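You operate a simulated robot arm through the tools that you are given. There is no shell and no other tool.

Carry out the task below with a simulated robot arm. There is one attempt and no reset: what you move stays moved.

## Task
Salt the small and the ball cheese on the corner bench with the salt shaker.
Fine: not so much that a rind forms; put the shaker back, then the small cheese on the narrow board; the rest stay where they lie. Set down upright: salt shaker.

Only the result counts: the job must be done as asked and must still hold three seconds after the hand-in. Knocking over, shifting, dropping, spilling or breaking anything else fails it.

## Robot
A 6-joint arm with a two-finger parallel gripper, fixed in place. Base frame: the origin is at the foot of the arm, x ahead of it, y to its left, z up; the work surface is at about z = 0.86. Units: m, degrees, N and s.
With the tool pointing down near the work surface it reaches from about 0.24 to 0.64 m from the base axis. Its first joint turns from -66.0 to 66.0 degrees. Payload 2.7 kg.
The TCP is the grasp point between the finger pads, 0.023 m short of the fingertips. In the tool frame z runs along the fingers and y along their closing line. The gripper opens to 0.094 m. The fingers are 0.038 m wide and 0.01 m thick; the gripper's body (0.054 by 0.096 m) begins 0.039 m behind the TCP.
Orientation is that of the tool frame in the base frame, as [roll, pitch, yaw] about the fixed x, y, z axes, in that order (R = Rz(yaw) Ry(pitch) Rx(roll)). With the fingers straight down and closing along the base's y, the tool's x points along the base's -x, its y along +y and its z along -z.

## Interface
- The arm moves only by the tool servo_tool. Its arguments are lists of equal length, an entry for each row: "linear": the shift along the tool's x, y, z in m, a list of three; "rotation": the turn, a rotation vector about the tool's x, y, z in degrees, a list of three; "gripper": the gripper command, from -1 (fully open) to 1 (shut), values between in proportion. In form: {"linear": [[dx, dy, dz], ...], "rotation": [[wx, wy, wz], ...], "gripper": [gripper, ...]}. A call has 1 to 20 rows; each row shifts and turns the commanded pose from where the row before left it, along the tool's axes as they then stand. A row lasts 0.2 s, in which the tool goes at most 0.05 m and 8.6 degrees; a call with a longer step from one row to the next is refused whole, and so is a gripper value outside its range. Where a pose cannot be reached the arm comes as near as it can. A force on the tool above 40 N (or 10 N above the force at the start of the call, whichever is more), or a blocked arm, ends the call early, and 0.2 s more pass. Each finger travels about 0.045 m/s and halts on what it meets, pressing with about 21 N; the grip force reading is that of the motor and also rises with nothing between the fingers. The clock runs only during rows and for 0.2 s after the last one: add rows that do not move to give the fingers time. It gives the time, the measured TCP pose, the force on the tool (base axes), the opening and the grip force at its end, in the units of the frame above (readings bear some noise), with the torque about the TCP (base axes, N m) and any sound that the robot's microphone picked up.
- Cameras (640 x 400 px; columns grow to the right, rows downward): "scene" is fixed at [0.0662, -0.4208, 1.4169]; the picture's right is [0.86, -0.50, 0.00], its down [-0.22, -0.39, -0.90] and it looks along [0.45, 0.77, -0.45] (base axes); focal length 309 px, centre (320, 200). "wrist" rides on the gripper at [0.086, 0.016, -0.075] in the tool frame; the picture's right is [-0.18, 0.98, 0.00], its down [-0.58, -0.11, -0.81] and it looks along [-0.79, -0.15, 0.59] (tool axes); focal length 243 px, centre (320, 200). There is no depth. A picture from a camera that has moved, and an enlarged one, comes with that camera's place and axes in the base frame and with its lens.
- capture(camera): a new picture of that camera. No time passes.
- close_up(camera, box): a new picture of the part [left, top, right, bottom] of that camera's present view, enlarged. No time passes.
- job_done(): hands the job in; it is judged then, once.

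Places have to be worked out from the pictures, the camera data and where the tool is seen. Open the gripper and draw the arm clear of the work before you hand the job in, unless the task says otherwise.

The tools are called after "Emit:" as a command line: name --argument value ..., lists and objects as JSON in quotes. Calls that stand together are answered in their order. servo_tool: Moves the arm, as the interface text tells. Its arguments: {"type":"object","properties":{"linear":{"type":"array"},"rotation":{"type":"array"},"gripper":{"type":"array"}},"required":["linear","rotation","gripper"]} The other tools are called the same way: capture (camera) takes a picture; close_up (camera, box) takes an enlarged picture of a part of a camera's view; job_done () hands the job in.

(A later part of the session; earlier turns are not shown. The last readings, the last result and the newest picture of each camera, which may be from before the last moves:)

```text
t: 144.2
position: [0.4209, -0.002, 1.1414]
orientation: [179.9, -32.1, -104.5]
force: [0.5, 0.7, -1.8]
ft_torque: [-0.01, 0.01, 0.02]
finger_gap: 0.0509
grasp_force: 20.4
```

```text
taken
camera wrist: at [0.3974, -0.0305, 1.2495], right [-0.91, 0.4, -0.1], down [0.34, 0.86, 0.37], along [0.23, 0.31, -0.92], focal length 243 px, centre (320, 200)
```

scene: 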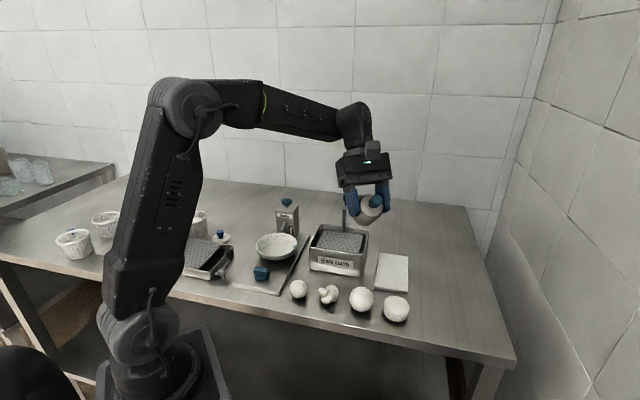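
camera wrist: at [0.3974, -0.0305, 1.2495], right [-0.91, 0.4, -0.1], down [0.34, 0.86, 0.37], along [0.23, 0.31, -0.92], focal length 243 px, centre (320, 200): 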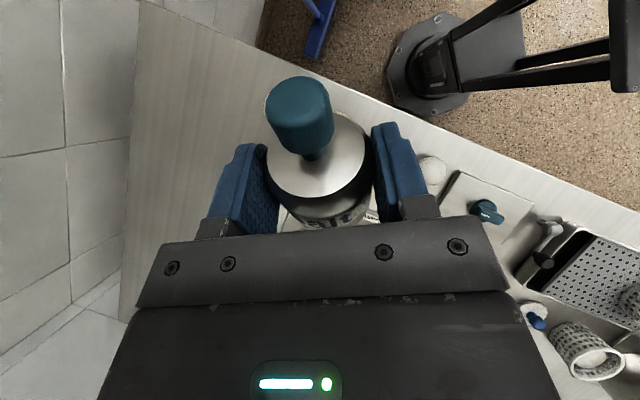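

Arm clear of the cheeses; same crop as at the start for comparison.

Emit:
close_up --camera "scene" --box '[340, 245, 420, 325]'

Emit:
close_up --camera "scene" --box '[280, 220, 460, 332]'

Emit:
close_up --camera "scene" --box '[352, 284, 372, 298]'

```text
5.00 times, centred on (380, 285) of scene
camera zoom: at [0.0663, -0.4208, 1.4169], right [0.86, -0.5, 0.0], down [-0.22, -0.39, -0.9], along [0.45, 0.77, -0.45], focal length 1544 px, centre (20, -225)
```

zoom: 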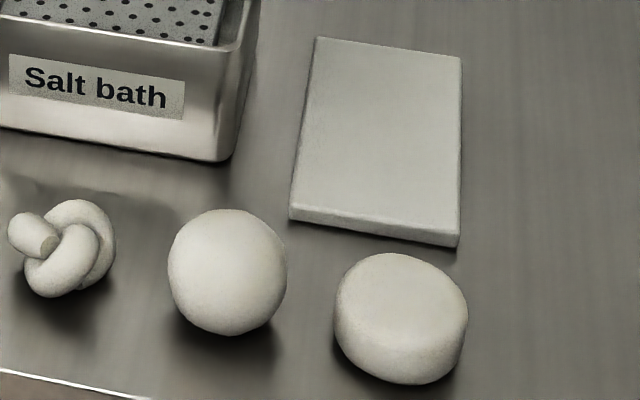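

```text
3.56 times, centred on (370, 276) of scene
camera zoom: at [0.0663, -0.4208, 1.4169], right [0.86, -0.5, 0.0], down [-0.22, -0.39, -0.9], along [0.45, 0.77, -0.45], focal length 1098 px, centre (142, -70)
```

zoom: 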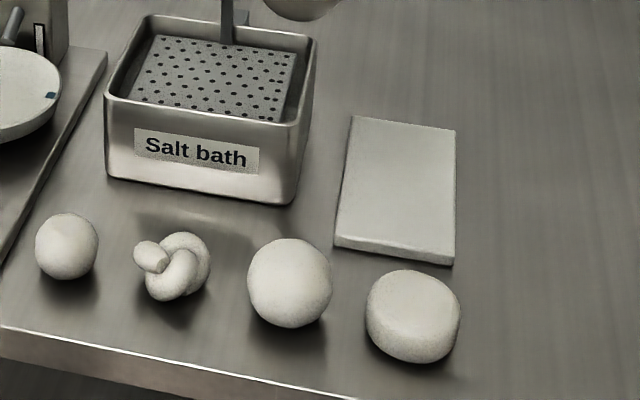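

```text
16.00 times, centred on (362, 291) of scene
camera zoom: at [0.0663, -0.4208, 1.4169], right [0.86, -0.5, 0.0], down [-0.22, -0.39, -0.9], along [0.45, 0.77, -0.45], focal length 4942 px, centre (-352, -1256)
```

zoom: 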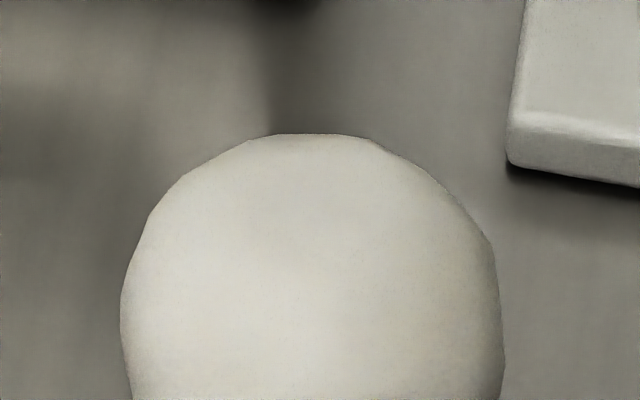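

The cheeses look identical to the start, so nothing has come out. I bring the shaker fully upright on this side and try really long full-speed strokes above the ball.

Emit:
servo_tool --linear '[[0, 0, 0], [0, 0, 0], [0, 0, 0], [0, 0, 0], [0, 0, 0], [-0.0193, 0, 0.0052], [-0.0193, 0, 0.0052], [-0.0193, 0, 0.0052], [-0.0193, 0, 0.0052], [-0.0193, 0, 0.0052], [-0.0193, 0, 0.0052], [0, 0, 0]]' --rotation '[[0, 8.57, 0], [0, 8.57, 0], [0, 8.57, 0], [0, 8.57, 0], [0, 8.57, 0], [0, 0, 0], [0, 0, 0], [0, 0, 0], [0, 0, 0], [0, 0, 0], [0, 0, 0], [0, 0, 0]]' --gripper '[0.6, 0.6, 0.6, 0.6, 0.6, 0.6, 0.6, 0.6, 0.6, 0.6, 0.6, 0.6]'

Emit:
capture --camera "scene"

Emit:
close_up --camera "scene" --box '[320, 210, 420, 330]'

```text
t: 146.8
position: [0.4208, -0.0014, 1.0194]
orientation: [179.4, -75.0, -104.1]
force: [0.2, 0.1, -1.8]
ft_torque: [0.04, -0.01, -0.01]
finger_gap: 0.0512
grasp_force: 21.0
```

```text
taken
```

scene: 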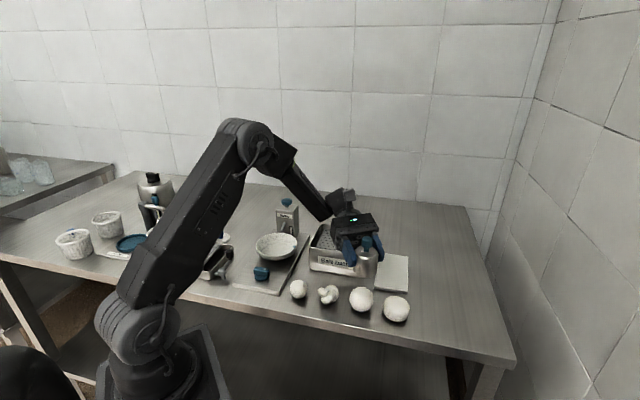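

```text
3.33 times, centred on (370, 270) of scene
camera zoom: at [0.0663, -0.4208, 1.4169], right [0.86, -0.5, 0.0], down [-0.22, -0.39, -0.9], along [0.45, 0.77, -0.45], focal length 1030 px, centre (153, -33)
```

zoom: 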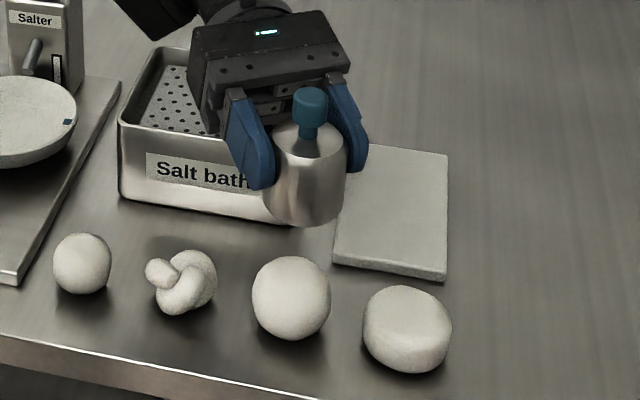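

Emit:
servo_tool --linear '[[0.0473, 0, -0.0127], [0.0473, 0, -0.0127], [0.0473, 0, -0.0127], [-0.0473, 0, 0.0127], [-0.0473, 0, 0.0127], [-0.0473, 0, 0.0127], [0.0473, 0, -0.0127], [0.0473, 0, -0.0127], [0.0473, 0, -0.0127], [-0.0473, 0, 0.0127], [-0.0473, 0, 0.0127], [-0.0473, 0, 0.0127], [0, 0, 0]]' --rotation '[[0, 0, 0], [0, 0, 0], [0, 0, 0], [0, 0, 0], [0, 0, 0], [0, 0, 0], [0, 0, 0], [0, 0, 0], [0, 0, 0], [0, 0, 0], [0, 0, 0], [0, 0, 0], [0, 0, 0]]' --gripper '[0.6, 0.6, 0.6, 0.6, 0.6, 0.6, 0.6, 0.6, 0.6, 0.6, 0.6, 0.6, 0.6]'

Emit:
close_up --camera "scene" --box '[320, 210, 420, 330]'

```text
t: 149.6
position: [0.4195, -0.0024, 1.0207]
orientation: [179.5, -74.9, -104.0]
force: [0.2, 0.7, -1.9]
ft_torque: [0.03, 0.0, 0.03]
finger_gap: 0.0512
grasp_force: 21.0
```

```text
3.33 times, centred on (370, 270) of scene
camera zoom: at [0.0663, -0.4208, 1.4169], right [0.86, -0.5, 0.0], down [-0.22, -0.39, -0.9], along [0.45, 0.77, -0.45], focal length 1030 px, centre (153, -33)
```

zoom: 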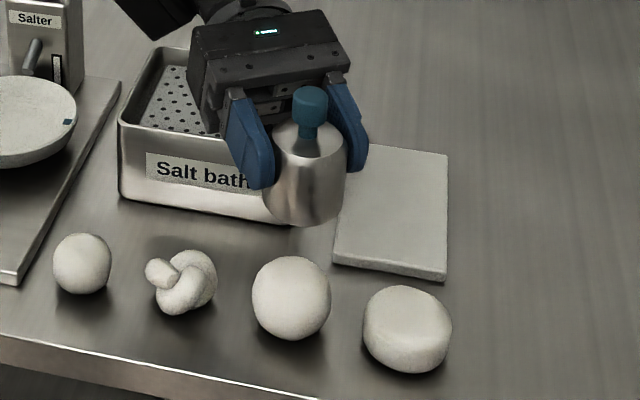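

Still nothing. Before more guesses, I check how well the arm really follows a fast stroke (one row up, read, one row down, read).

Emit:
servo_tool --linear '[[0.0473, 0, -0.0127]]' --rotation '[[0, 0, 0]]' --gripper '[0.6]'

Emit:
servo_tool --linear '[[-0.0473, 0, 0.0127]]' --rotation '[[0, 0, 0]]' --gripper '[0.6]'

```text
t: 150.0
position: [0.4213, -0.0029, 1.0703]
orientation: [179.3, -74.8, -103.9]
force: [-0.3, -0.8, -1.3]
ft_torque: [0.05, 0.0, -0.02]
finger_gap: 0.0513
grasp_force: 20.1
```

```text
t: 150.4
position: [0.4216, -0.0026, 1.0206]
orientation: [179.4, -74.9, -103.9]
force: [-0.3, -1.3, -1.6]
ft_torque: [0.03, -0.01, 0.02]
finger_gap: 0.0512
grasp_force: 21.2
```

Tracking is accurate, so the strokes were real. I test a strong sideways shake (5 cm strokes centred on the ball).

Emit:
servo_tool --linear '[[-0.0193, 0, 0.0052], [0, 0.0245, 0], [0, -0.049, 0], [0, 0.049, 0], [0, -0.049, 0], [0, 0.049, 0], [0, -0.049, 0], [0, 0.0245, 0], [0, 0, 0]]' --rotation '[[0, 0, 0], [0, 0, 0], [0, 0, 0], [0, 0, 0], [0, 0, 0], [0, 0, 0], [0, 0, 0], [0, 0, 0], [0, 0, 0]]' --gripper '[0.6, 0.6, 0.6, 0.6, 0.6, 0.6, 0.6, 0.6, 0.6]'

Emit:
close_up --camera "scene" --box '[320, 210, 420, 330]'

```text
t: 152.4
position: [0.4204, -0.0025, 1.0006]
orientation: [179.5, -74.9, -103.9]
force: [1.0, -0.2, -2.3]
ft_torque: [0.03, -0.01, -0.03]
finger_gap: 0.051
grasp_force: 21.1
```

```text
3.33 times, centred on (370, 270) of scene
camera zoom: at [0.0663, -0.4208, 1.4169], right [0.86, -0.5, 0.0], down [-0.22, -0.39, -0.9], along [0.45, 0.77, -0.45], focal length 1030 px, centre (153, -33)
```

zoom: 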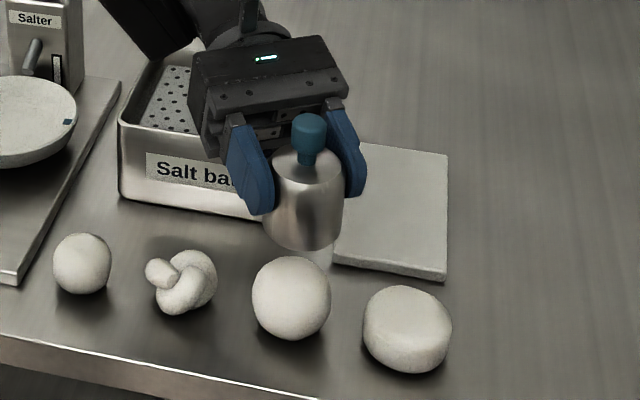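

There seems to be something faint below the shaker's base; zooming in.

Emit:
close_up --camera "scene" --box '[352, 268, 388, 304]'

Emit:
capture --camera "wrist"

```text
11.11 times, centred on (370, 286) of scene
camera zoom: at [0.0663, -0.4208, 1.4169], right [0.86, -0.5, 0.0], down [-0.22, -0.39, -0.9], along [0.45, 0.77, -0.45], focal length 3432 px, centre (-236, -756)
```

zoom: 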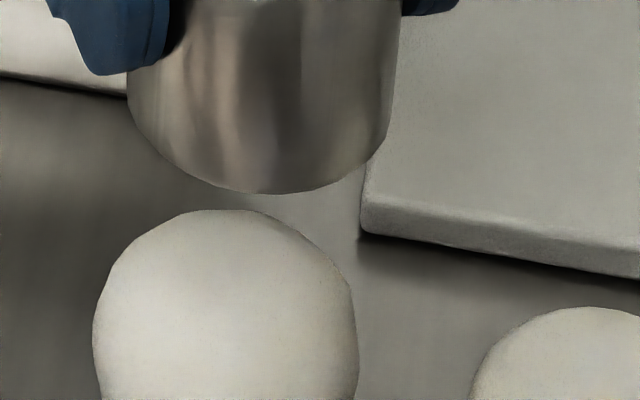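

```text
taken
camera wrist: at [0.4182, 0.0494, 1.1028], right [-0.94, 0.29, -0.18], down [0.34, 0.87, -0.35], along [0.05, -0.39, -0.92], focal length 243 px, centre (320, 200)
```

wrist: 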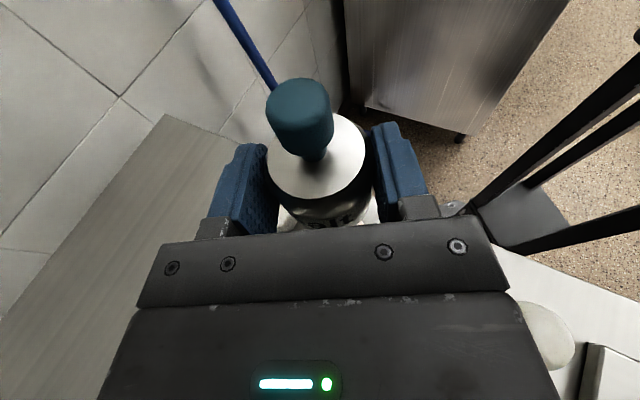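

That was only a reflection gap. I'll switch back to the knob grip to try pressing and twisting on the small cheese (which has to be moved anyway). First I reverse the wrist path at height.

Emit:
servo_tool --linear '[[0.0242, 0, -0.0065], [0.0242, 0, -0.0065], [0.0242, 0, -0.0065], [0.0242, 0, -0.0065], [0.0242, 0, -0.0065], [0.0242, 0, -0.0065], [0, 0, 0], [0, 0, 0], [0, 0, 0], [0, 0, 0], [0, 0, 0], [0, 0, 0], [0, 0, 0], [0, 0, 0], [0, 0, 0], [0, 0, 0], [0, 0, 0], [0, 0, 0], [0, 0, 0], [0, 0, 0]]' --rotation '[[0, 0, 0], [0, 0, 0], [0, 0, 0], [0, 0, 0], [0, 0, 0], [0, 0, 0], [0, -8.33, 0], [0, -8.33, 0], [0, -8.33, 0], [0, -8.33, 0], [0, -8.33, 0], [0, -8.33, 0], [0, -8.33, 0], [0, -8.33, 0], [0, -8.33, 0], [0, 0, 8.5], [0, 0, 8.5], [0, 0, 8.5], [0, 0, 8.5], [0, 0, 8.5]]' --gripper '[0.6, 0.6, 0.6, 0.6, 0.6, 0.6, 0.6, 0.6, 0.6, 0.6, 0.6, 0.6, 0.6, 0.6, 0.6, 0.6, 0.6, 0.6, 0.6, 0.6]'

Emit:
servo_tool --linear '[[0, 0, 0], [0, 0, 0], [0, 0, 0], [0, 0, 0], [0, 0, 0], [0, 0, 0], [0, 0, 0], [0, 0, 0], [0, 0, 0], [0, 0, 0], [0, 0, 0], [0, 0, 0], [0, 0, 0], [0, 0, 0], [0, 0, 0], [0, 0, 0], [0, 0, 0], [0, 0, 0], [0, 0, 0]]' --rotation '[[0, 0, 8.5], [0, 0, 8.5], [0, 0, 8.5], [0, 0, 8.5], [0, 0, 8.5], [0, 0, 8.5], [0, 0, 8.5], [0, 0, 8.5], [0, 0, 8.5], [0, 0, 8.5], [0, 0, 8.5], [0, 0, 8.5], [0, 0, 8.5], [0, 0, 8.5], [0, 0, 8.5], [0, 0, 8.5], [0, 0, 8.5], [0, 0, 8.5], [0, 0, 0]]' --gripper '[0.6, 0.6, 0.6, 0.6, 0.6, 0.6, 0.6, 0.6, 0.6, 0.6, 0.6, 0.6, 0.6, 0.6, 0.6, 0.6, 0.6, 0.6, 0.6]'

```text
t: 156.6
position: [0.4199, -0.0031, 1.1517]
orientation: [179.8, 0.0, -147.2]
force: [-0.3, 0.4, -1.3]
ft_torque: [-0.06, -0.02, 0.0]
finger_gap: 0.0514
grasp_force: 20.8
```

```text
t: 160.6
position: [0.4208, -0.002, 1.151]
orientation: [-179.7, -0.2, 59.8]
force: [0.0, 0.6, -1.1]
ft_torque: [0.01, -0.01, 0.0]
finger_gap: 0.0513
grasp_force: 20.2
```

The shaker's base now faces the scene camera; I look at it in detail.

Emit:
close_up --camera "scene" --box '[345, 165, 405, 225]'

Emit:
close_up --camera "scene" --box '[362, 185, 390, 213]'

```text
6.67 times, centred on (375, 195) of scene
camera zoom: at [0.0663, -0.4208, 1.4169], right [0.86, -0.5, 0.0], down [-0.22, -0.39, -0.9], along [0.45, 0.77, -0.45], focal length 2059 px, centre (-47, 233)
```

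zoom: 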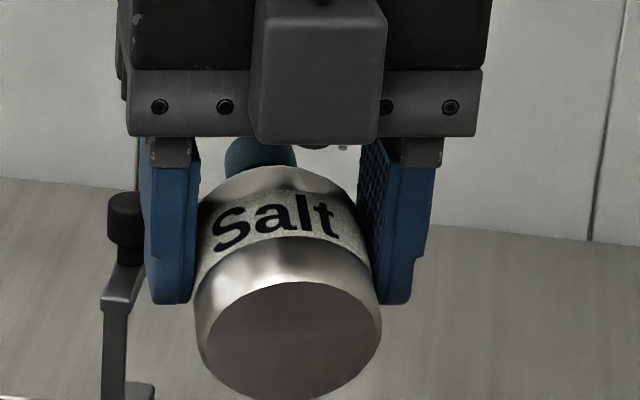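

```text
14.29 times, centred on (376, 199) of scene
camera zoom: at [0.0663, -0.4208, 1.4169], right [0.86, -0.5, 0.0], down [-0.22, -0.39, -0.9], along [0.45, 0.77, -0.45], focal length 4412 px, centre (-480, 214)
```

zoom: 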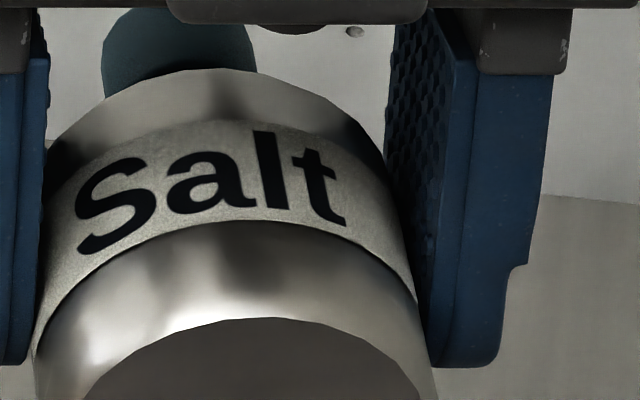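

The base is plain steel too. I carry the shaker back to its spot at heading 60°.

Emit:
servo_tool --linear '[[0, 0, 0], [0, 0, 0], [0, 0, 0], [0, 0, 0], [0, 0, 0], [0, 0, 0], [0, 0, 0], [0, 0, 0], [0, 0, 0], [-0.0086, 0.01978, 0.00696], [-0.0086, 0.01978, 0.00696], [-0.0086, 0.01978, 0.00696], [-0.0086, 0.01978, 0.00696], [-0.0086, 0.01978, 0.00696], [-0.0086, 0.01978, 0.00696], [-0.0086, 0.01978, 0.00696], [-0.0086, 0.01978, 0.00696], [-0.0086, 0.01978, 0.00696], [0, 0, 0]]' --rotation '[[0, 8.33, 0], [0, 8.33, 0], [0, 8.33, 0], [0, 8.33, 0], [0, 8.33, 0], [0, 8.33, 0], [0, 8.33, 0], [0, 8.33, 0], [0, 8.33, 0], [0, 0, 0], [0, 0, 0], [0, 0, 0], [0, 0, 0], [0, 0, 0], [0, 0, 0], [0, 0, 0], [0, 0, 0], [0, 0, 0], [0, 0, 0]]' --gripper '[0.6, 0.6, 0.6, 0.6, 0.6, 0.6, 0.6, 0.6, 0.6, 0.6, 0.6, 0.6, 0.6, 0.6, 0.6, 0.6, 0.6, 0.6, 0.6]'

```text
t: 164.6
position: [0.5958, -0.0563, 1.0589]
orientation: [-179.2, -75.0, 59.3]
force: [-0.3, -0.2, -1.4]
ft_torque: [-0.01, 0.0, 0.04]
finger_gap: 0.0508
grasp_force: 21.1
```

Emit:
servo_tool --linear '[[-0.0193, 0, 0.0052], [-0.0193, 0, 0.0052], [-0.0193, 0, 0.0052], [-0.0193, 0, 0.0052], [-0.0193, 0, 0.0052], [-0.0193, 0, 0.0052], [-0.0193, 0, 0.0052], [-0.0145, 0, 0.0039], [-0.0015, 0, 0.0004], [-0.001, 0, 0.0003], [0, 0, 0]]' --rotation '[[0, 0, 0], [0, 0, 0], [0, 0, 0], [0, 0, 0], [0, 0, 0], [0, 0, 0], [0, 0, 0], [0, 0, 0], [0, 0, 0], [0, 0, 0], [0, 0, 0]]' --gripper '[0.6, 0.6, 0.6, 0.6, 0.6, 0.6, 0.6, 0.6, 0.6, 0.6, 0.6]'

```text
t: 167.0
position: [0.5945, -0.0552, 0.9018]
orientation: [-179.4, -75.0, 59.4]
force: [0.0, -0.7, -0.8]
ft_torque: [-0.02, -0.01, 0.01]
finger_gap: 0.0511
grasp_force: 21.3
```

Emit:
servo_tool --linear '[[-0.0012, 0, 0.0003], [-0.001, 0, 0.0003], [-0.0006, 0, 0.0002], [0, 0, 0]]' --rotation '[[0, 0, 0], [0, 0, 0], [0, 0, 0], [0, 0, 0]]' --gripper '[0.6, 0.6, 0.6, 0.6]'

```text
t: 168.0
position: [0.5949, -0.0549, 0.9]
orientation: [-179.6, -75.0, 59.7]
force: [-2.0, 0.1, 5.4]
ft_torque: [-0.14, 0.03, -0.04]
finger_gap: 0.0511
grasp_force: 20.9
```

The shaker rests on the bench (5 N). I release and back out level, then rise.

Emit:
servo_tool --linear '[[0.0004, 0, 0], [0, 0, 0], [0, 0, 0], [0, 0, -0.008], [0, 0, -0.018], [0, 0, -0.02], [0, 0, -0.025], [0, 0, -0.025], [0, 0, -0.02], [0.03, 0, -0.01], [0.04, 0, -0.01], [0.04, 0, -0.01], [0.04, 0, -0.01], [0, 0, 0]]' --rotation '[[0, 0, 0], [0, 0, 0], [0, 0, 0], [0, 0, 0], [0, 0, 0], [0, 0, 0], [0, 0, 0], [0, 0, 0], [0, 0, 0], [0, 0, 0], [0, 0, 0], [0, 0, 0], [0, 0, 0], [0, 0, 0]]' --gripper '[-0.3, -0.7, -0.7, -0.7, -0.7, -0.7, -0.7, -0.7, -0.7, -0.7, -0.7, -0.7, -0.7, -0.7]'

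Emit:
capture --camera "scene"

Emit:
close_up --camera "scene" --box '[410, 255, 458, 305]'

```text
t: 171.0
position: [0.539, -0.1513, 1.0846]
orientation: [-179.2, -75.0, 59.1]
force: [0.3, -0.2, -0.7]
ft_torque: [0.0, 0.01, 0.0]
finger_gap: 0.0798
grasp_force: 0.2
```

```text
taken
```

scene: 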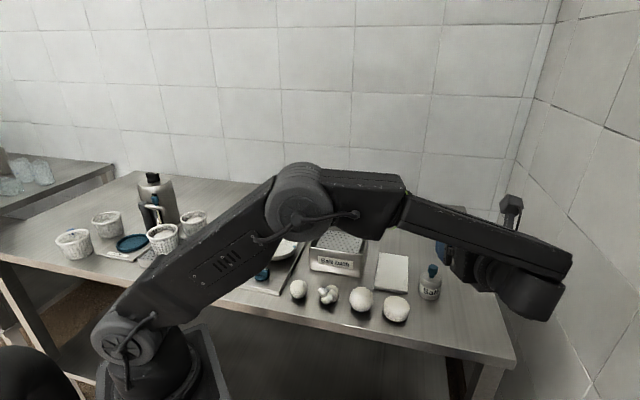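

```text
8.00 times, centred on (434, 280) of scene
camera zoom: at [0.0662, -0.4208, 1.4169], right [0.86, -0.5, 0.0], down [-0.22, -0.39, -0.9], along [0.45, 0.77, -0.45], focal length 2471 px, centre (-592, -440)
```

zoom: 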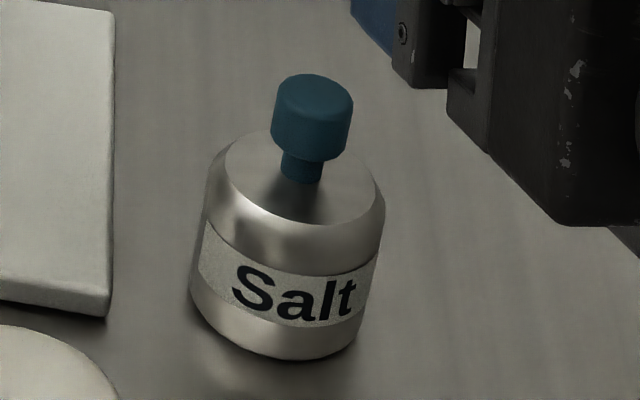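

The shaker is set down within 3 mm of the start. I swing the tool straight down and go over the knob again.

Emit:
servo_tool --linear '[[0, 0, 0], [0, 0, 0], [0, 0, 0], [0, 0, 0], [0, 0, 0], [0, 0, 0], [0, 0, 0], [0, 0, 0], [0, 0, 0], [0.0234, -0.0004, 0.0169], [0.0234, -0.0004, 0.0169], [0.0234, -0.0004, 0.0169], [0.0234, -0.0004, 0.0169], [0.0234, -0.0004, 0.0169], [0, 0, 0]]' --rotation '[[0, -8.33, 0], [0, -8.33, 0], [0, -8.33, 0], [0, -8.33, 0], [0, -8.33, 0], [0, -8.33, 0], [0, -8.33, 0], [0, -8.33, 0], [0, -8.36, 0], [0, 0, 0], [0, 0, 0], [0, 0, 0], [0, 0, 0], [0, 0, 0], [0, 0, 0]]' --gripper '[-0.7, -0.7, -0.7, -0.7, -0.7, -0.7, -0.7, -0.7, -0.7, -0.5, -0.3, -0.1, -0.1, -0.1, -0.1]'

Emit:
capture --camera "wrist"

Emit:
close_up --camera "scene" --box '[390, 215, 480, 305]'

```text
t: 174.2
position: [0.5963, -0.0496, 1.0011]
orientation: [-179.9, 0.1, 60.0]
force: [-1.5, 0.3, 0.1]
ft_torque: [0.0, 0.01, 0.02]
finger_gap: 0.0516
grasp_force: 0.0
```

```text
taken
camera wrist: at [0.6537, 0.0163, 1.0742], right [0.76, -0.65, 0.0], down [-0.38, -0.45, 0.81], along [-0.53, -0.61, -0.59], focal length 243 px, centre (320, 200)
```

wrist: 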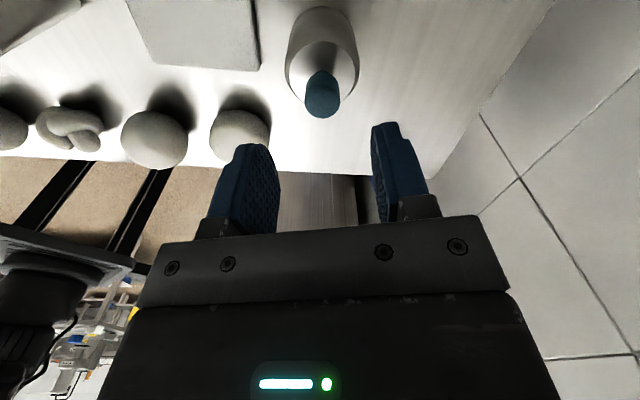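

```text
4.44 times, centred on (435, 260) of scene
camera zoom: at [0.0663, -0.4208, 1.4169], right [0.86, -0.5, 0.0], down [-0.22, -0.39, -0.9], along [0.45, 0.77, -0.45], focal length 1373 px, centre (-191, -67)
```

zoom: 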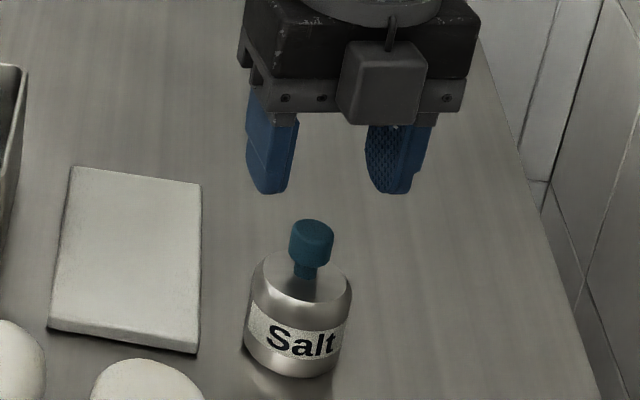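

Aligned with the knob. I lower around it and close.

Emit:
servo_tool --linear '[[0.001, 0, 0.02], [0.001, 0, 0.02], [0, 0, 0.015], [0, 0, 0.006], [0, 0, 0], [0, 0, 0], [0, 0, 0], [0, 0, 0], [0, 0, 0], [0, 0, 0]]' --rotation '[[0, 0, 0], [0, 0, 0], [0, 0, 0], [0, 0, 0], [0, 0, 0], [0, 0, 0], [0, 0, 0], [0, 0, 0], [0, 0, 0], [0, 0, 0]]' --gripper '[-0.1, -0.1, -0.1, -0.1, -0.1, 0.2, 0.5, 0.8, 0.9, 0.9]'

Emit:
close_up --camera "scene" --box '[410, 240, 465, 300]'

Emit:
close_up --camera "wrist" --box '[220, 20, 420, 220]'

```text
t: 176.4
position: [0.5984, -0.0473, 0.9389]
orientation: [-179.8, 0.0, 60.0]
force: [-0.4, 0.2, 0.7]
ft_torque: [0.0, -0.02, -0.04]
finger_gap: 0.0212
grasp_force: 20.2
```

```text
6.67 times, centred on (438, 270) of scene
camera zoom: at [0.0663, -0.4208, 1.4169], right [0.86, -0.5, 0.0], down [-0.22, -0.39, -0.9], along [0.45, 0.77, -0.45], focal length 2059 px, centre (-463, -267)
```

zoom: 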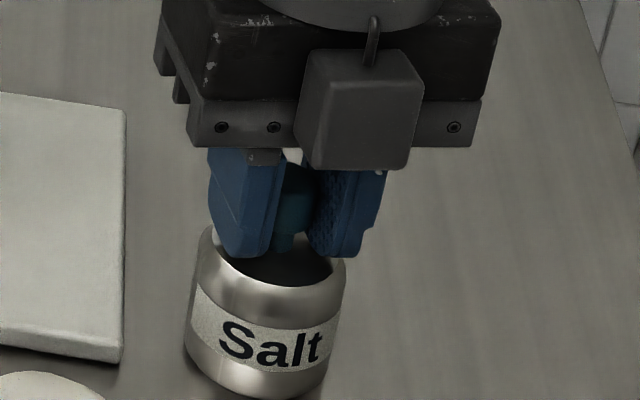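

```text
2.00 times, centred on (320, 120) of wrist
camera zoom: at [0.6552, 0.0185, 1.0133], right [0.76, -0.65, 0.0], down [-0.38, -0.45, 0.81], along [-0.53, -0.61, -0.59], focal length 485 px, centre (320, 360)
```

zoom: 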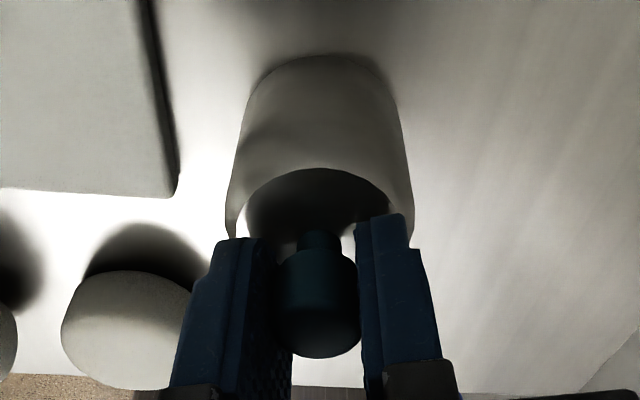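

The fingertips sit close to the shoulder, which could have masked a plunger travel in my earlier press test. I regrip the knob 8 mm higher and lift.

Emit:
servo_tool --linear '[[0, 0, 0], [0, 0, 0], [0, 0, -0.004], [0, 0, -0.005], [0, 0, 0], [0, 0, 0], [0, 0, 0], [0, 0, 0], [0, 0, -0.002], [0, 0, -0.005], [0, 0, -0.01], [0, 0, 0]]' --rotation '[[0, 0, 0], [0, 0, 0], [0, 0, 0], [0, 0, 0], [0, 0, 0], [0, 0, 0], [0, 0, 0], [0, 0, 0], [0, 0, 0], [0, 0, 0], [0, 0, 0], [0, 0, 0]]' --gripper '[0.3, 0.3, 0.3, 0.3, 0.7, 0.9, 0.9, 0.9, 0.9, 0.9, 0.9, 0.9]'

Emit:
close_up --camera "scene" --box '[410, 235, 465, 300]'

```text
t: 179.0
position: [0.5976, -0.0482, 0.9646]
orientation: [-179.8, 0.0, 59.9]
force: [0.6, -0.7, -1.2]
ft_torque: [0.0, 0.0, -0.02]
finger_gap: 0.0208
grasp_force: 20.9
```

```text
6.15 times, centred on (438, 268) of scene
camera zoom: at [0.0663, -0.4208, 1.4169], right [0.86, -0.5, 0.0], down [-0.22, -0.39, -0.9], along [0.45, 0.77, -0.45], focal length 1901 px, centre (-403, -215)
```

zoom: 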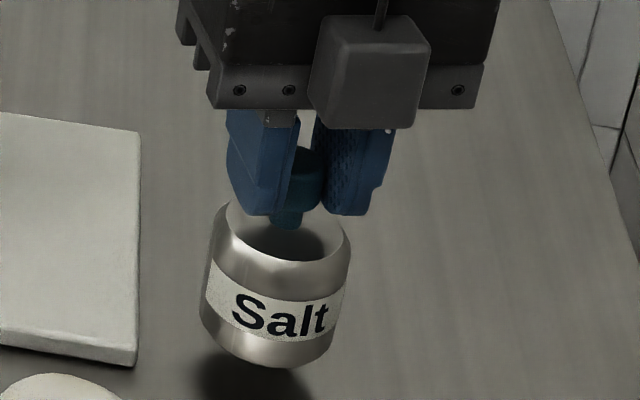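

Now there is a clear gap under the fingertips. I carry the shaker high across to above the small cheese.

Emit:
servo_tool --linear '[[0, 0, -0.03], [0, 0, -0.03], [0, 0, -0.03], [0, 0, -0.03], [0, -0.0229, 0], [0, -0.0229, 0], [0, -0.0229, 0], [0, -0.0229, 0], [0, -0.0229, 0], [0, -0.0229, 0], [0, -0.0229, 0], [0, -0.0229, 0], [0, -0.0229, 0], [0, -0.0229, 0], [0, -0.0229, 0], [0, -0.0229, 0], [0, -0.0229, 0], [0, -0.0229, 0], [0, 0, 0]]' --rotation '[[0, 0, 0], [0, 0, 0], [0, 0, 0], [0, 0, 0], [0, 0, 0], [0, 0, 0], [0, 0, 0], [0, 0, 0], [0, 0, 0], [0, 0, 0], [0, 0, 0], [0, 0, 0], [0, 0, 0], [0, 0, 0], [0, 0, 0], [0, 0, 0], [0, 0, 0], [0, 0, 0], [0, 0, 0]]' --gripper '[0.9, 0.9, 0.9, 0.9, 0.9, 0.9, 0.9, 0.9, 0.9, 0.9, 0.9, 0.9, 0.9, 0.9, 0.9, 0.9, 0.9, 0.9, 0.9]'

Emit:
capture --camera "scene"

Emit:
capture --camera "wrist"

```text
t: 183.0
position: [0.3184, 0.1131, 1.0855]
orientation: [-179.7, 0.0, 60.0]
force: [0.1, -0.6, -1.6]
ft_torque: [0.01, 0.01, -0.01]
finger_gap: 0.0211
grasp_force: 20.9
```

```text
taken
```

scene: 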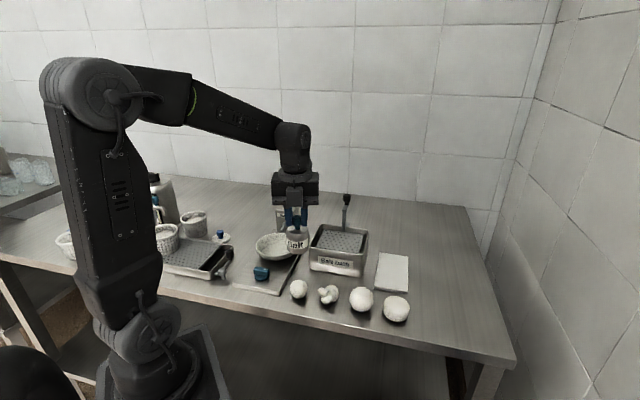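

```text
taken
camera wrist: at [0.3771, 0.1793, 1.16], right [0.76, -0.65, 0.0], down [-0.38, -0.45, 0.81], along [-0.53, -0.61, -0.59], focal length 243 px, centre (320, 200)
```

wrist: 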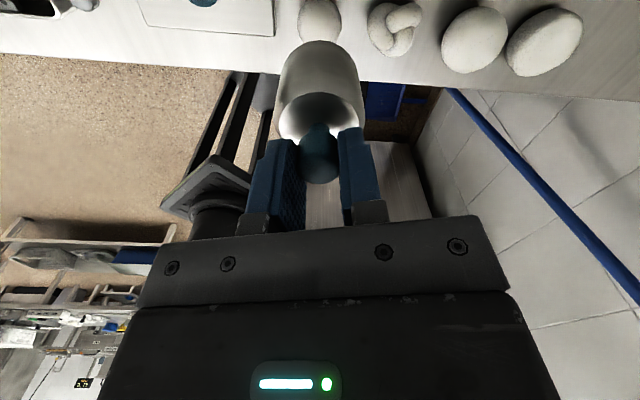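

The small cheese is directly below (about (0.319,0.114)). I lower to just above it.

Emit:
servo_tool --linear '[[0, 0, 0.025], [0, 0, 0.025], [0, 0, 0.02], [0, 0, 0.013], [0, 0, 0]]' --rotation '[[0, 0, 0], [0, 0, 0], [0, 0, 0], [0, 0, 0], [0, 0, 0]]' --gripper '[0.9, 0.9, 0.9, 0.9, 0.9]'

Emit:
close_up --camera "scene" --box '[265, 240, 335, 310]'

```text
t: 184.2
position: [0.3193, 0.1135, 1.0025]
orientation: [-179.9, 0.0, 60.0]
force: [-0.5, -0.6, -0.9]
ft_torque: [0.0, 0.02, -0.03]
finger_gap: 0.0208
grasp_force: 20.9
```

```text
5.71 times, centred on (300, 275) of scene
camera zoom: at [0.0663, -0.4208, 1.4169], right [0.86, -0.5, 0.0], down [-0.22, -0.39, -0.9], along [0.45, 0.77, -0.45], focal length 1765 px, centre (434, -229)
```

zoom: 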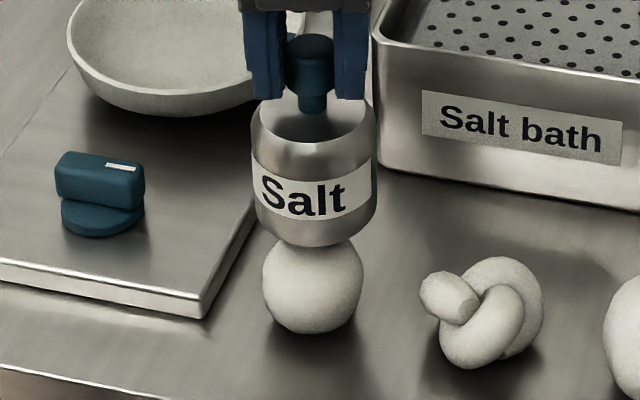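

Well centred. Lowering in small steps to contact, then pressing gradually.

Emit:
servo_tool --linear '[[0, 0, 0.003], [0, 0, 0.002], [0, 0, 0.002], [0, 0, 0]]' --rotation '[[0, 0, 0], [0, 0, 0], [0, 0, 0], [0, 0, 0]]' --gripper '[0.9, 0.9, 0.9, 0.9]'

Emit:
servo_tool --linear '[[0, 0, 0.0015], [0, 0, 0.0015], [0, 0, 0]]' --rotation '[[0, 0, 0], [0, 0, 0], [0, 0, 0]]' --gripper '[0.9, 0.9, 0.9]'

```text
t: 185.2
position: [0.3197, 0.1134, 0.9973]
orientation: [-179.8, 0.0, 60.0]
force: [0.1, -0.2, -1.0]
ft_torque: [-0.02, 0.03, 0.0]
finger_gap: 0.0209
grasp_force: 20.9
```

```text
t: 186.0
position: [0.3203, 0.1127, 0.993]
orientation: [-179.8, 0.0, 60.1]
force: [-0.3, -0.1, -0.9]
ft_torque: [0.0, 0.02, 0.01]
finger_gap: 0.0211
grasp_force: 21.2
```

Emit:
servo_tool --linear '[[0, 0, 0.0015], [0, 0, 0]]' --rotation '[[0, 0, 0], [0, 0, 0]]' --gripper '[0.9, 0.9]'

Emit:
servo_tool --linear '[[0, 0, 0.0015], [0, 0, 0]]' --rotation '[[0, 0, 0], [0, 0, 0]]' --gripper '[0.9, 0.9]'

```text
t: 186.6
position: [0.3199, 0.1124, 0.9917]
orientation: [-179.8, 0.0, 60.1]
force: [1.2, -1.2, -0.5]
ft_torque: [-0.01, 0.01, 0.02]
finger_gap: 0.0211
grasp_force: 21.1
```

```text
t: 187.2
position: [0.3195, 0.1118, 0.9894]
orientation: [-179.8, 0.0, 60.1]
force: [0.4, -0.1, -1.5]
ft_torque: [0.01, 0.0, 0.02]
finger_gap: 0.0209
grasp_force: 21.0
```

No contact yet; continuing in 1.5 mm steps.

Emit:
servo_tool --linear '[[0, 0, 0.0015], [0, 0, 0]]' --rotation '[[0, 0, 0], [0, 0, 0]]' --gripper '[0.9, 0.9]'

Emit:
servo_tool --linear '[[0, 0, 0.0012], [0, 0, 0]]' --rotation '[[0, 0, 0], [0, 0, 0]]' --gripper '[0.9, 0.9]'

Emit:
close_up --camera "scene" --box '[275, 240, 325, 310]'

```text
t: 187.8
position: [0.3197, 0.1117, 0.9886]
orientation: [-179.8, 0.0, 60.0]
force: [-0.7, -1.1, 0.0]
ft_torque: [-0.01, 0.03, 0.01]
finger_gap: 0.0207
grasp_force: 20.8
```

```text
t: 188.4
position: [0.3194, 0.1127, 0.9875]
orientation: [-179.9, -0.1, 60.1]
force: [-1.1, -2.3, 15.3]
ft_torque: [-0.26, 0.2, 0.01]
finger_gap: 0.021
grasp_force: 21.1
```

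```text
5.71 times, centred on (300, 275) of scene
camera zoom: at [0.066, -0.4209, 1.4168], right [0.86, -0.5, 0.0], down [-0.22, -0.38, -0.9], along [0.45, 0.77, -0.45], focal length 1765 px, centre (434, -229)
```

zoom: 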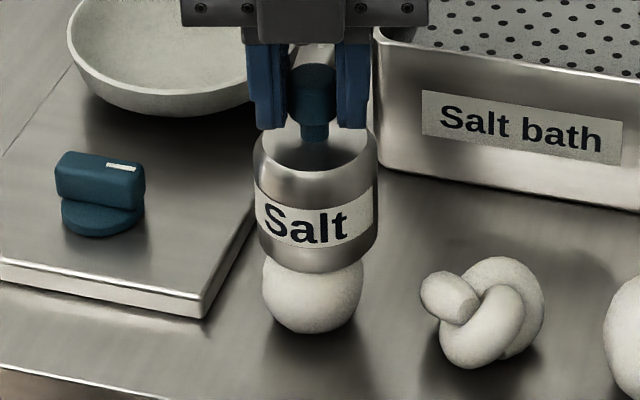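

Stiff contact again (15 N) with no knob travel. One more millimetre to exclude a preloaded plunger.

Emit:
servo_tool --linear '[[0, 0, 0.001], [0, 0, 0]]' --rotation '[[0, 0, 0], [0, 0, 0]]' --gripper '[0.9, 0.9]'

Emit:
close_up --camera "scene" --box '[275, 240, 325, 310]'

```text
t: 189.0
position: [0.3198, 0.1135, 0.9867]
orientation: [-179.9, -0.3, 60.1]
force: [0.5, 0.6, 20.0]
ft_torque: [0.1, -0.03, -0.04]
finger_gap: 0.0209
grasp_force: 20.7
```

```text
5.71 times, centred on (300, 275) of scene
camera zoom: at [0.0661, -0.4209, 1.4168], right [0.86, -0.5, 0.0], down [-0.22, -0.38, -0.9], along [0.45, 0.77, -0.45], focal length 1765 px, centre (434, -229)
```

zoom: 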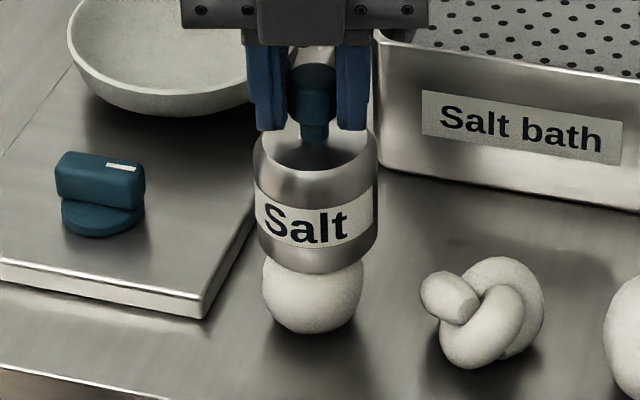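

20 N and no movement: definitely not a plunger. I back off and test quick back-and-forth twisting over the small cheese.

Emit:
servo_tool --linear '[[0, 0, -0.003], [0, 0, -0.01], [0, 0, -0.01], [0, 0, 0], [0, 0, 0], [0, 0, 0], [0, 0, 0], [0, 0, 0], [0, 0, 0], [0, 0, 0], [0, 0, 0]]' --rotation '[[0, 0, 0], [0, 0, 0], [0, 0, 0], [0, 0, 8.5], [0, 0, -8.5], [0, 0, -8.5], [0, 0, 8.5], [0, 0, 8.5], [0, 0, -8.5], [0, 0, 0], [0, 0, 0]]' --gripper '[0.9, 0.9, 0.9, 0.9, 0.9, 0.9, 0.9, 0.9, 0.9, 0.9, 0.9]'

Emit:
close_up --camera "scene" --box '[265, 240, 335, 310]'

```text
t: 191.4
position: [0.3189, 0.1131, 1.0089]
orientation: [-179.8, -0.1, 60.0]
force: [-0.7, -0.2, -1.1]
ft_torque: [-0.02, 0.01, 0.01]
finger_gap: 0.0211
grasp_force: 21.0
```

```text
5.71 times, centred on (300, 275) of scene
camera zoom: at [0.0663, -0.4208, 1.4169], right [0.86, -0.5, 0.0], down [-0.22, -0.39, -0.9], along [0.45, 0.77, -0.45], focal length 1765 px, centre (434, -229)
```

zoom: 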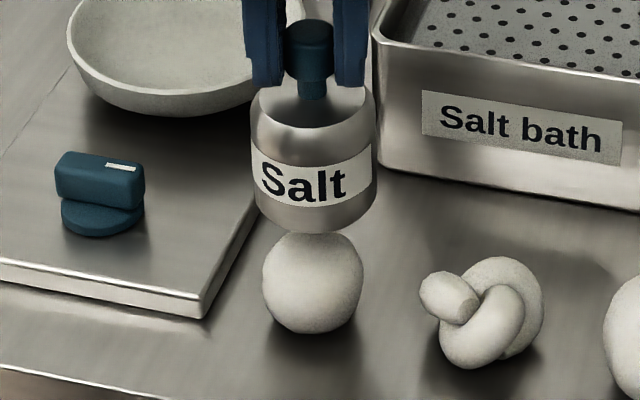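

No effect. The last plausible knob function is twisting it relative to the body, so I'll take the shaker back to its spot, hold it down on the bench and see whether the knob turns against the body.

Emit:
servo_tool --linear '[[0, 0, -0.025], [0, 0, -0.025], [0, 0, -0.025], [0, 0.0229, 0], [0, 0.0229, 0], [0, 0.0229, 0], [0, 0.0229, 0], [0, 0.0229, 0], [0, 0.0229, 0], [0, 0.0229, 0], [0, 0.0229, 0], [0, 0.0229, 0], [0, 0.0229, 0], [0, 0.0229, 0], [0, 0.0229, 0], [0, 0.0229, 0], [0, 0.0229, 0], [0, 0, 0.025], [0, 0, 0.025], [0, 0, 0]]' --rotation '[[0, 0, 0], [0, 0, 0], [0, 0, 0], [0, 0, 0], [0, 0, 0], [0, 0, 0], [0, 0, 0], [0, 0, 0], [0, 0, 0], [0, 0, 0], [0, 0, 0], [0, 0, 0], [0, 0, 0], [0, 0, 0], [0, 0, 0], [0, 0, 0], [0, 0, 0], [0, 0, 0], [0, 0, 0], [0, 0, 0]]' --gripper '[0.9, 0.9, 0.9, 0.9, 0.9, 0.9, 0.9, 0.9, 0.9, 0.9, 0.9, 0.9, 0.9, 0.9, 0.9, 0.9, 0.9, 0.9, 0.9, 0.9]'

Emit:
close_up --camera "scene" --box '[400, 210, 475, 300]'

```text
t: 195.6
position: [0.5974, -0.0483, 1.0353]
orientation: [-179.8, 0.0, 59.9]
force: [0.4, 0.5, -0.9]
ft_torque: [0.02, 0.0, -0.02]
finger_gap: 0.0208
grasp_force: 20.8
```

```text
4.44 times, centred on (438, 255) of scene
camera zoom: at [0.0663, -0.4208, 1.4169], right [0.86, -0.5, 0.0], down [-0.22, -0.39, -0.9], along [0.45, 0.77, -0.45], focal length 1373 px, centre (-202, -44)
```

zoom: 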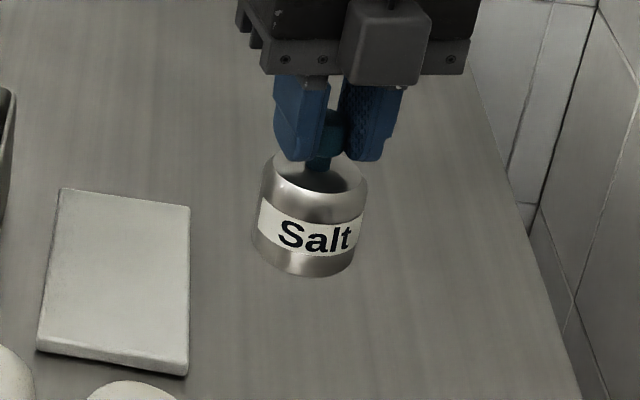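

Emit:
servo_tool --linear '[[0.0005, 0, 0.025], [0, 0, 0.025], [0, 0, 0.02], [0, 0, 0.01], [0, 0, 0.003], [0, 0, 0]]' --rotation '[[0, 0, 0], [0, 0, 0], [0, 0, 0], [0, 0, 0], [0, 0, 0], [0, 0, 0]]' --gripper '[0.9, 0.9, 0.9, 0.9, 0.9, 0.9]'

Emit:
servo_tool --linear '[[0, 0, 0.002], [0, 0, 0]]' --rotation '[[0, 0, 0], [0, 0, 0]]' --gripper '[0.9, 0.9]'

```text
t: 197.0
position: [0.5974, -0.0469, 0.9493]
orientation: [-179.8, 0.1, 60.0]
force: [0.4, -0.8, -0.5]
ft_torque: [-0.01, 0.01, 0.01]
finger_gap: 0.0211
grasp_force: 20.7
```

```text
t: 197.6
position: [0.5967, -0.0478, 0.9484]
orientation: [-179.8, 0.0, 60.0]
force: [-0.1, 0.2, -0.9]
ft_torque: [-0.05, 0.03, 0.04]
finger_gap: 0.0208
grasp_force: 20.7
```

Emit:
servo_tool --linear '[[0, 0, 0.0015], [0, 0, 0]]' --rotation '[[0, 0, 0], [0, 0, 0]]' --gripper '[0.9, 0.9]'

Emit:
servo_tool --linear '[[0, 0, 0.001], [0, 0, 0]]' --rotation '[[0, 0, 0], [0, 0, 0]]' --gripper '[0.9, 0.9]'

```text
t: 198.2
position: [0.5977, -0.0477, 0.9464]
orientation: [-179.9, -0.1, 60.0]
force: [-0.7, -0.2, 4.2]
ft_torque: [0.11, 0.02, 0.01]
finger_gap: 0.0209
grasp_force: 20.9
```

```text
t: 198.8
position: [0.5975, -0.0472, 0.9479]
orientation: [-179.9, 0.0, 60.0]
force: [-4.0, -0.7, 11.3]
ft_torque: [0.11, 0.04, 0.05]
finger_gap: 0.021
grasp_force: 21.5
```

Pressed at about 12 N on the bench. I twist by 17° and watch the label and torque.

Emit:
servo_tool --linear '[[0, 0, 0], [0, 0, 0], [0, 0, 0], [0, 0, 0], [0, 0, 0]]' --rotation '[[0, 0, -6], [0, 0, -6], [0, 0, -6], [0, 0, -6], [0, 0, 0]]' --gripper '[0.9, 0.9, 0.9, 0.9, 0.9]'

Emit:
close_up --camera "scene" --box '[400, 240, 465, 305]'

```text
t: 200.0
position: [0.598, -0.0477, 0.9452]
orientation: [-179.9, -0.1, 84.2]
force: [-2.1, 1.8, 17.9]
ft_torque: [0.07, 0.02, 0.02]
finger_gap: 0.0208
grasp_force: 21.0
```

```text
6.15 times, centred on (432, 272) of scene
camera zoom: at [0.0659, -0.4208, 1.4169], right [0.86, -0.5, 0.0], down [-0.22, -0.39, -0.9], along [0.45, 0.77, -0.45], focal length 1901 px, centre (-372, -246)
```

zoom: 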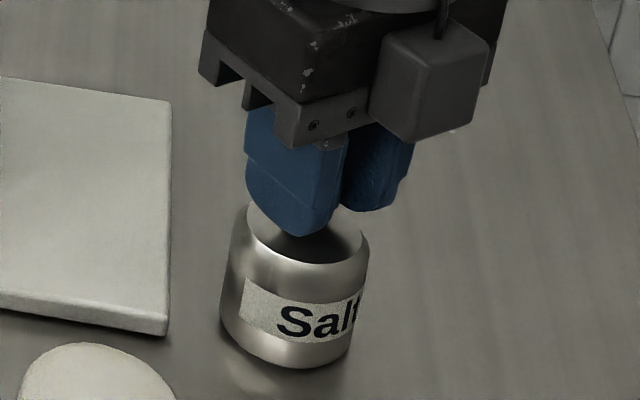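

The whole body turned with the knob, so the knob is fixed: the shaker is one rigid piece. I turn it back, lift it, and carry it over the ball to test longer and different shakes.

Emit:
servo_tool --linear '[[0, 0, -0.002], [0, 0, 0], [0, 0, 0], [0, 0, 0], [0, 0, -0.01], [0, 0, -0.03], [0, 0, -0.03], [0, 0, -0.03], [0, 0, -0.03], [-0.0055, -0.0221, 0], [-0.0055, -0.0221, 0], [-0.0055, -0.0221, 0], [-0.0055, -0.0221, 0], [-0.0055, -0.0221, 0], [-0.0055, -0.0221, 0], [-0.0055, -0.0221, 0], [-0.0055, -0.0221, 0], [0, 0, 0.02], [0, 0, 0.01], [0, 0, 0]]' --rotation '[[0, 0, 6], [0, 0, 6], [0, 0, 6], [0, 0, 6], [0, 0, 0], [0, 0, 0], [0, 0, 0], [0, 0, 0], [0, 0, 0], [0, 0, 0], [0, 0, 0], [0, 0, 0], [0, 0, 0], [0, 0, 0], [0, 0, 0], [0, 0, 0], [0, 0, 0], [0, 0, 0], [0, 0, 0], [0, 0, 0]]' --gripper '[0.9, 0.9, 0.9, 0.9, 0.9, 0.9, 0.9, 0.9, 0.9, 0.9, 0.9, 0.9, 0.9, 0.9, 0.9, 0.9, 0.9, 0.9, 0.9, 0.9]'

Emit:
close_up --camera "scene" --box '[320, 210, 430, 330]'

```text
t: 204.2
position: [0.4218, 0.0027, 1.0484]
orientation: [-179.9, 0.0, 59.9]
force: [-0.2, -0.2, -1.5]
ft_torque: [0.0, -0.04, 0.02]
finger_gap: 0.0208
grasp_force: 21.4
```

```text
3.33 times, centred on (375, 270) of scene
camera zoom: at [0.0663, -0.4208, 1.4169], right [0.86, -0.5, 0.0], down [-0.22, -0.39, -0.9], along [0.45, 0.77, -0.45], focal length 1030 px, centre (137, -33)
```

zoom: 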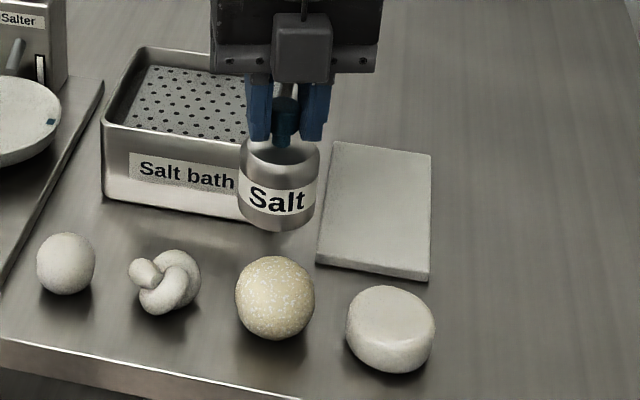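

The ball now shows salt speckles — something changed in this last move. Time is stopped, so I look closely at the ball, the bench and the shaker before doing anything.

Emit:
close_up --camera "scene" --box '[345, 280, 380, 315]'

Emit:
close_up --camera "scene" --box '[340, 235, 390, 295]'

Emit:
close_up --camera "scene" --box '[360, 240, 460, 330]'

Emit:
close_up --camera "scene" --box '[280, 270, 350, 320]'

```text
11.43 times, centred on (362, 298) of scene
camera zoom: at [0.0663, -0.4208, 1.4169], right [0.86, -0.5, 0.0], down [-0.22, -0.39, -0.9], along [0.45, 0.77, -0.45], focal length 3530 px, centre (-166, -914)
```

zoom: 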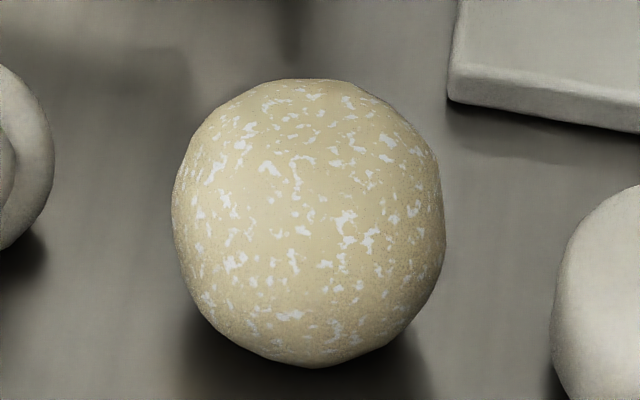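

```text
6.67 times, centred on (365, 265) of scene
camera zoom: at [0.0663, -0.4208, 1.4169], right [0.86, -0.5, 0.0], down [-0.22, -0.39, -0.9], along [0.45, 0.77, -0.45], focal length 2059 px, centre (20, -233)
```

zoom: 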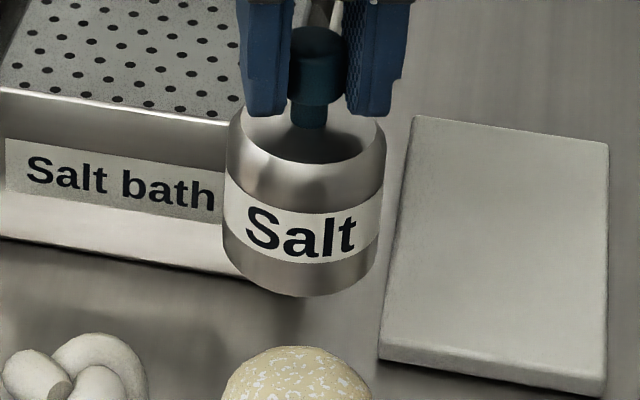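

```text
4.44 times, centred on (410, 285) of scene
camera zoom: at [0.0663, -0.4208, 1.4169], right [0.86, -0.5, 0.0], down [-0.22, -0.39, -0.9], along [0.45, 0.77, -0.45], focal length 1373 px, centre (-80, -178)
```

zoom: 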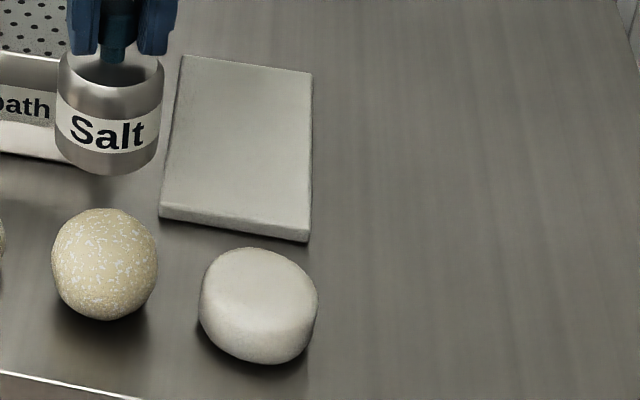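

```text
8.00 times, centred on (315, 295) of scene
camera zoom: at [0.0663, -0.4208, 1.4169], right [0.86, -0.5, 0.0], down [-0.22, -0.39, -0.9], along [0.45, 0.77, -0.45], focal length 2471 px, centre (360, -560)
```

zoom: 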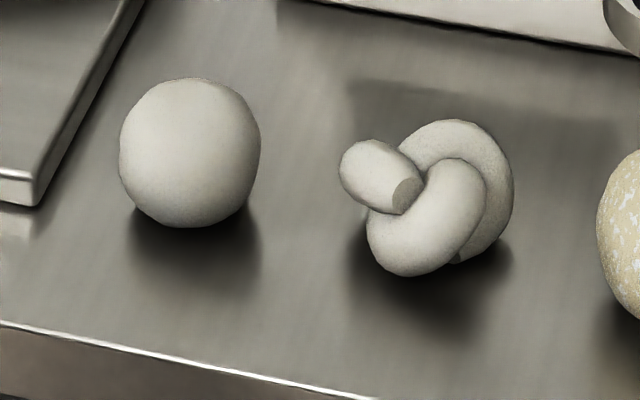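

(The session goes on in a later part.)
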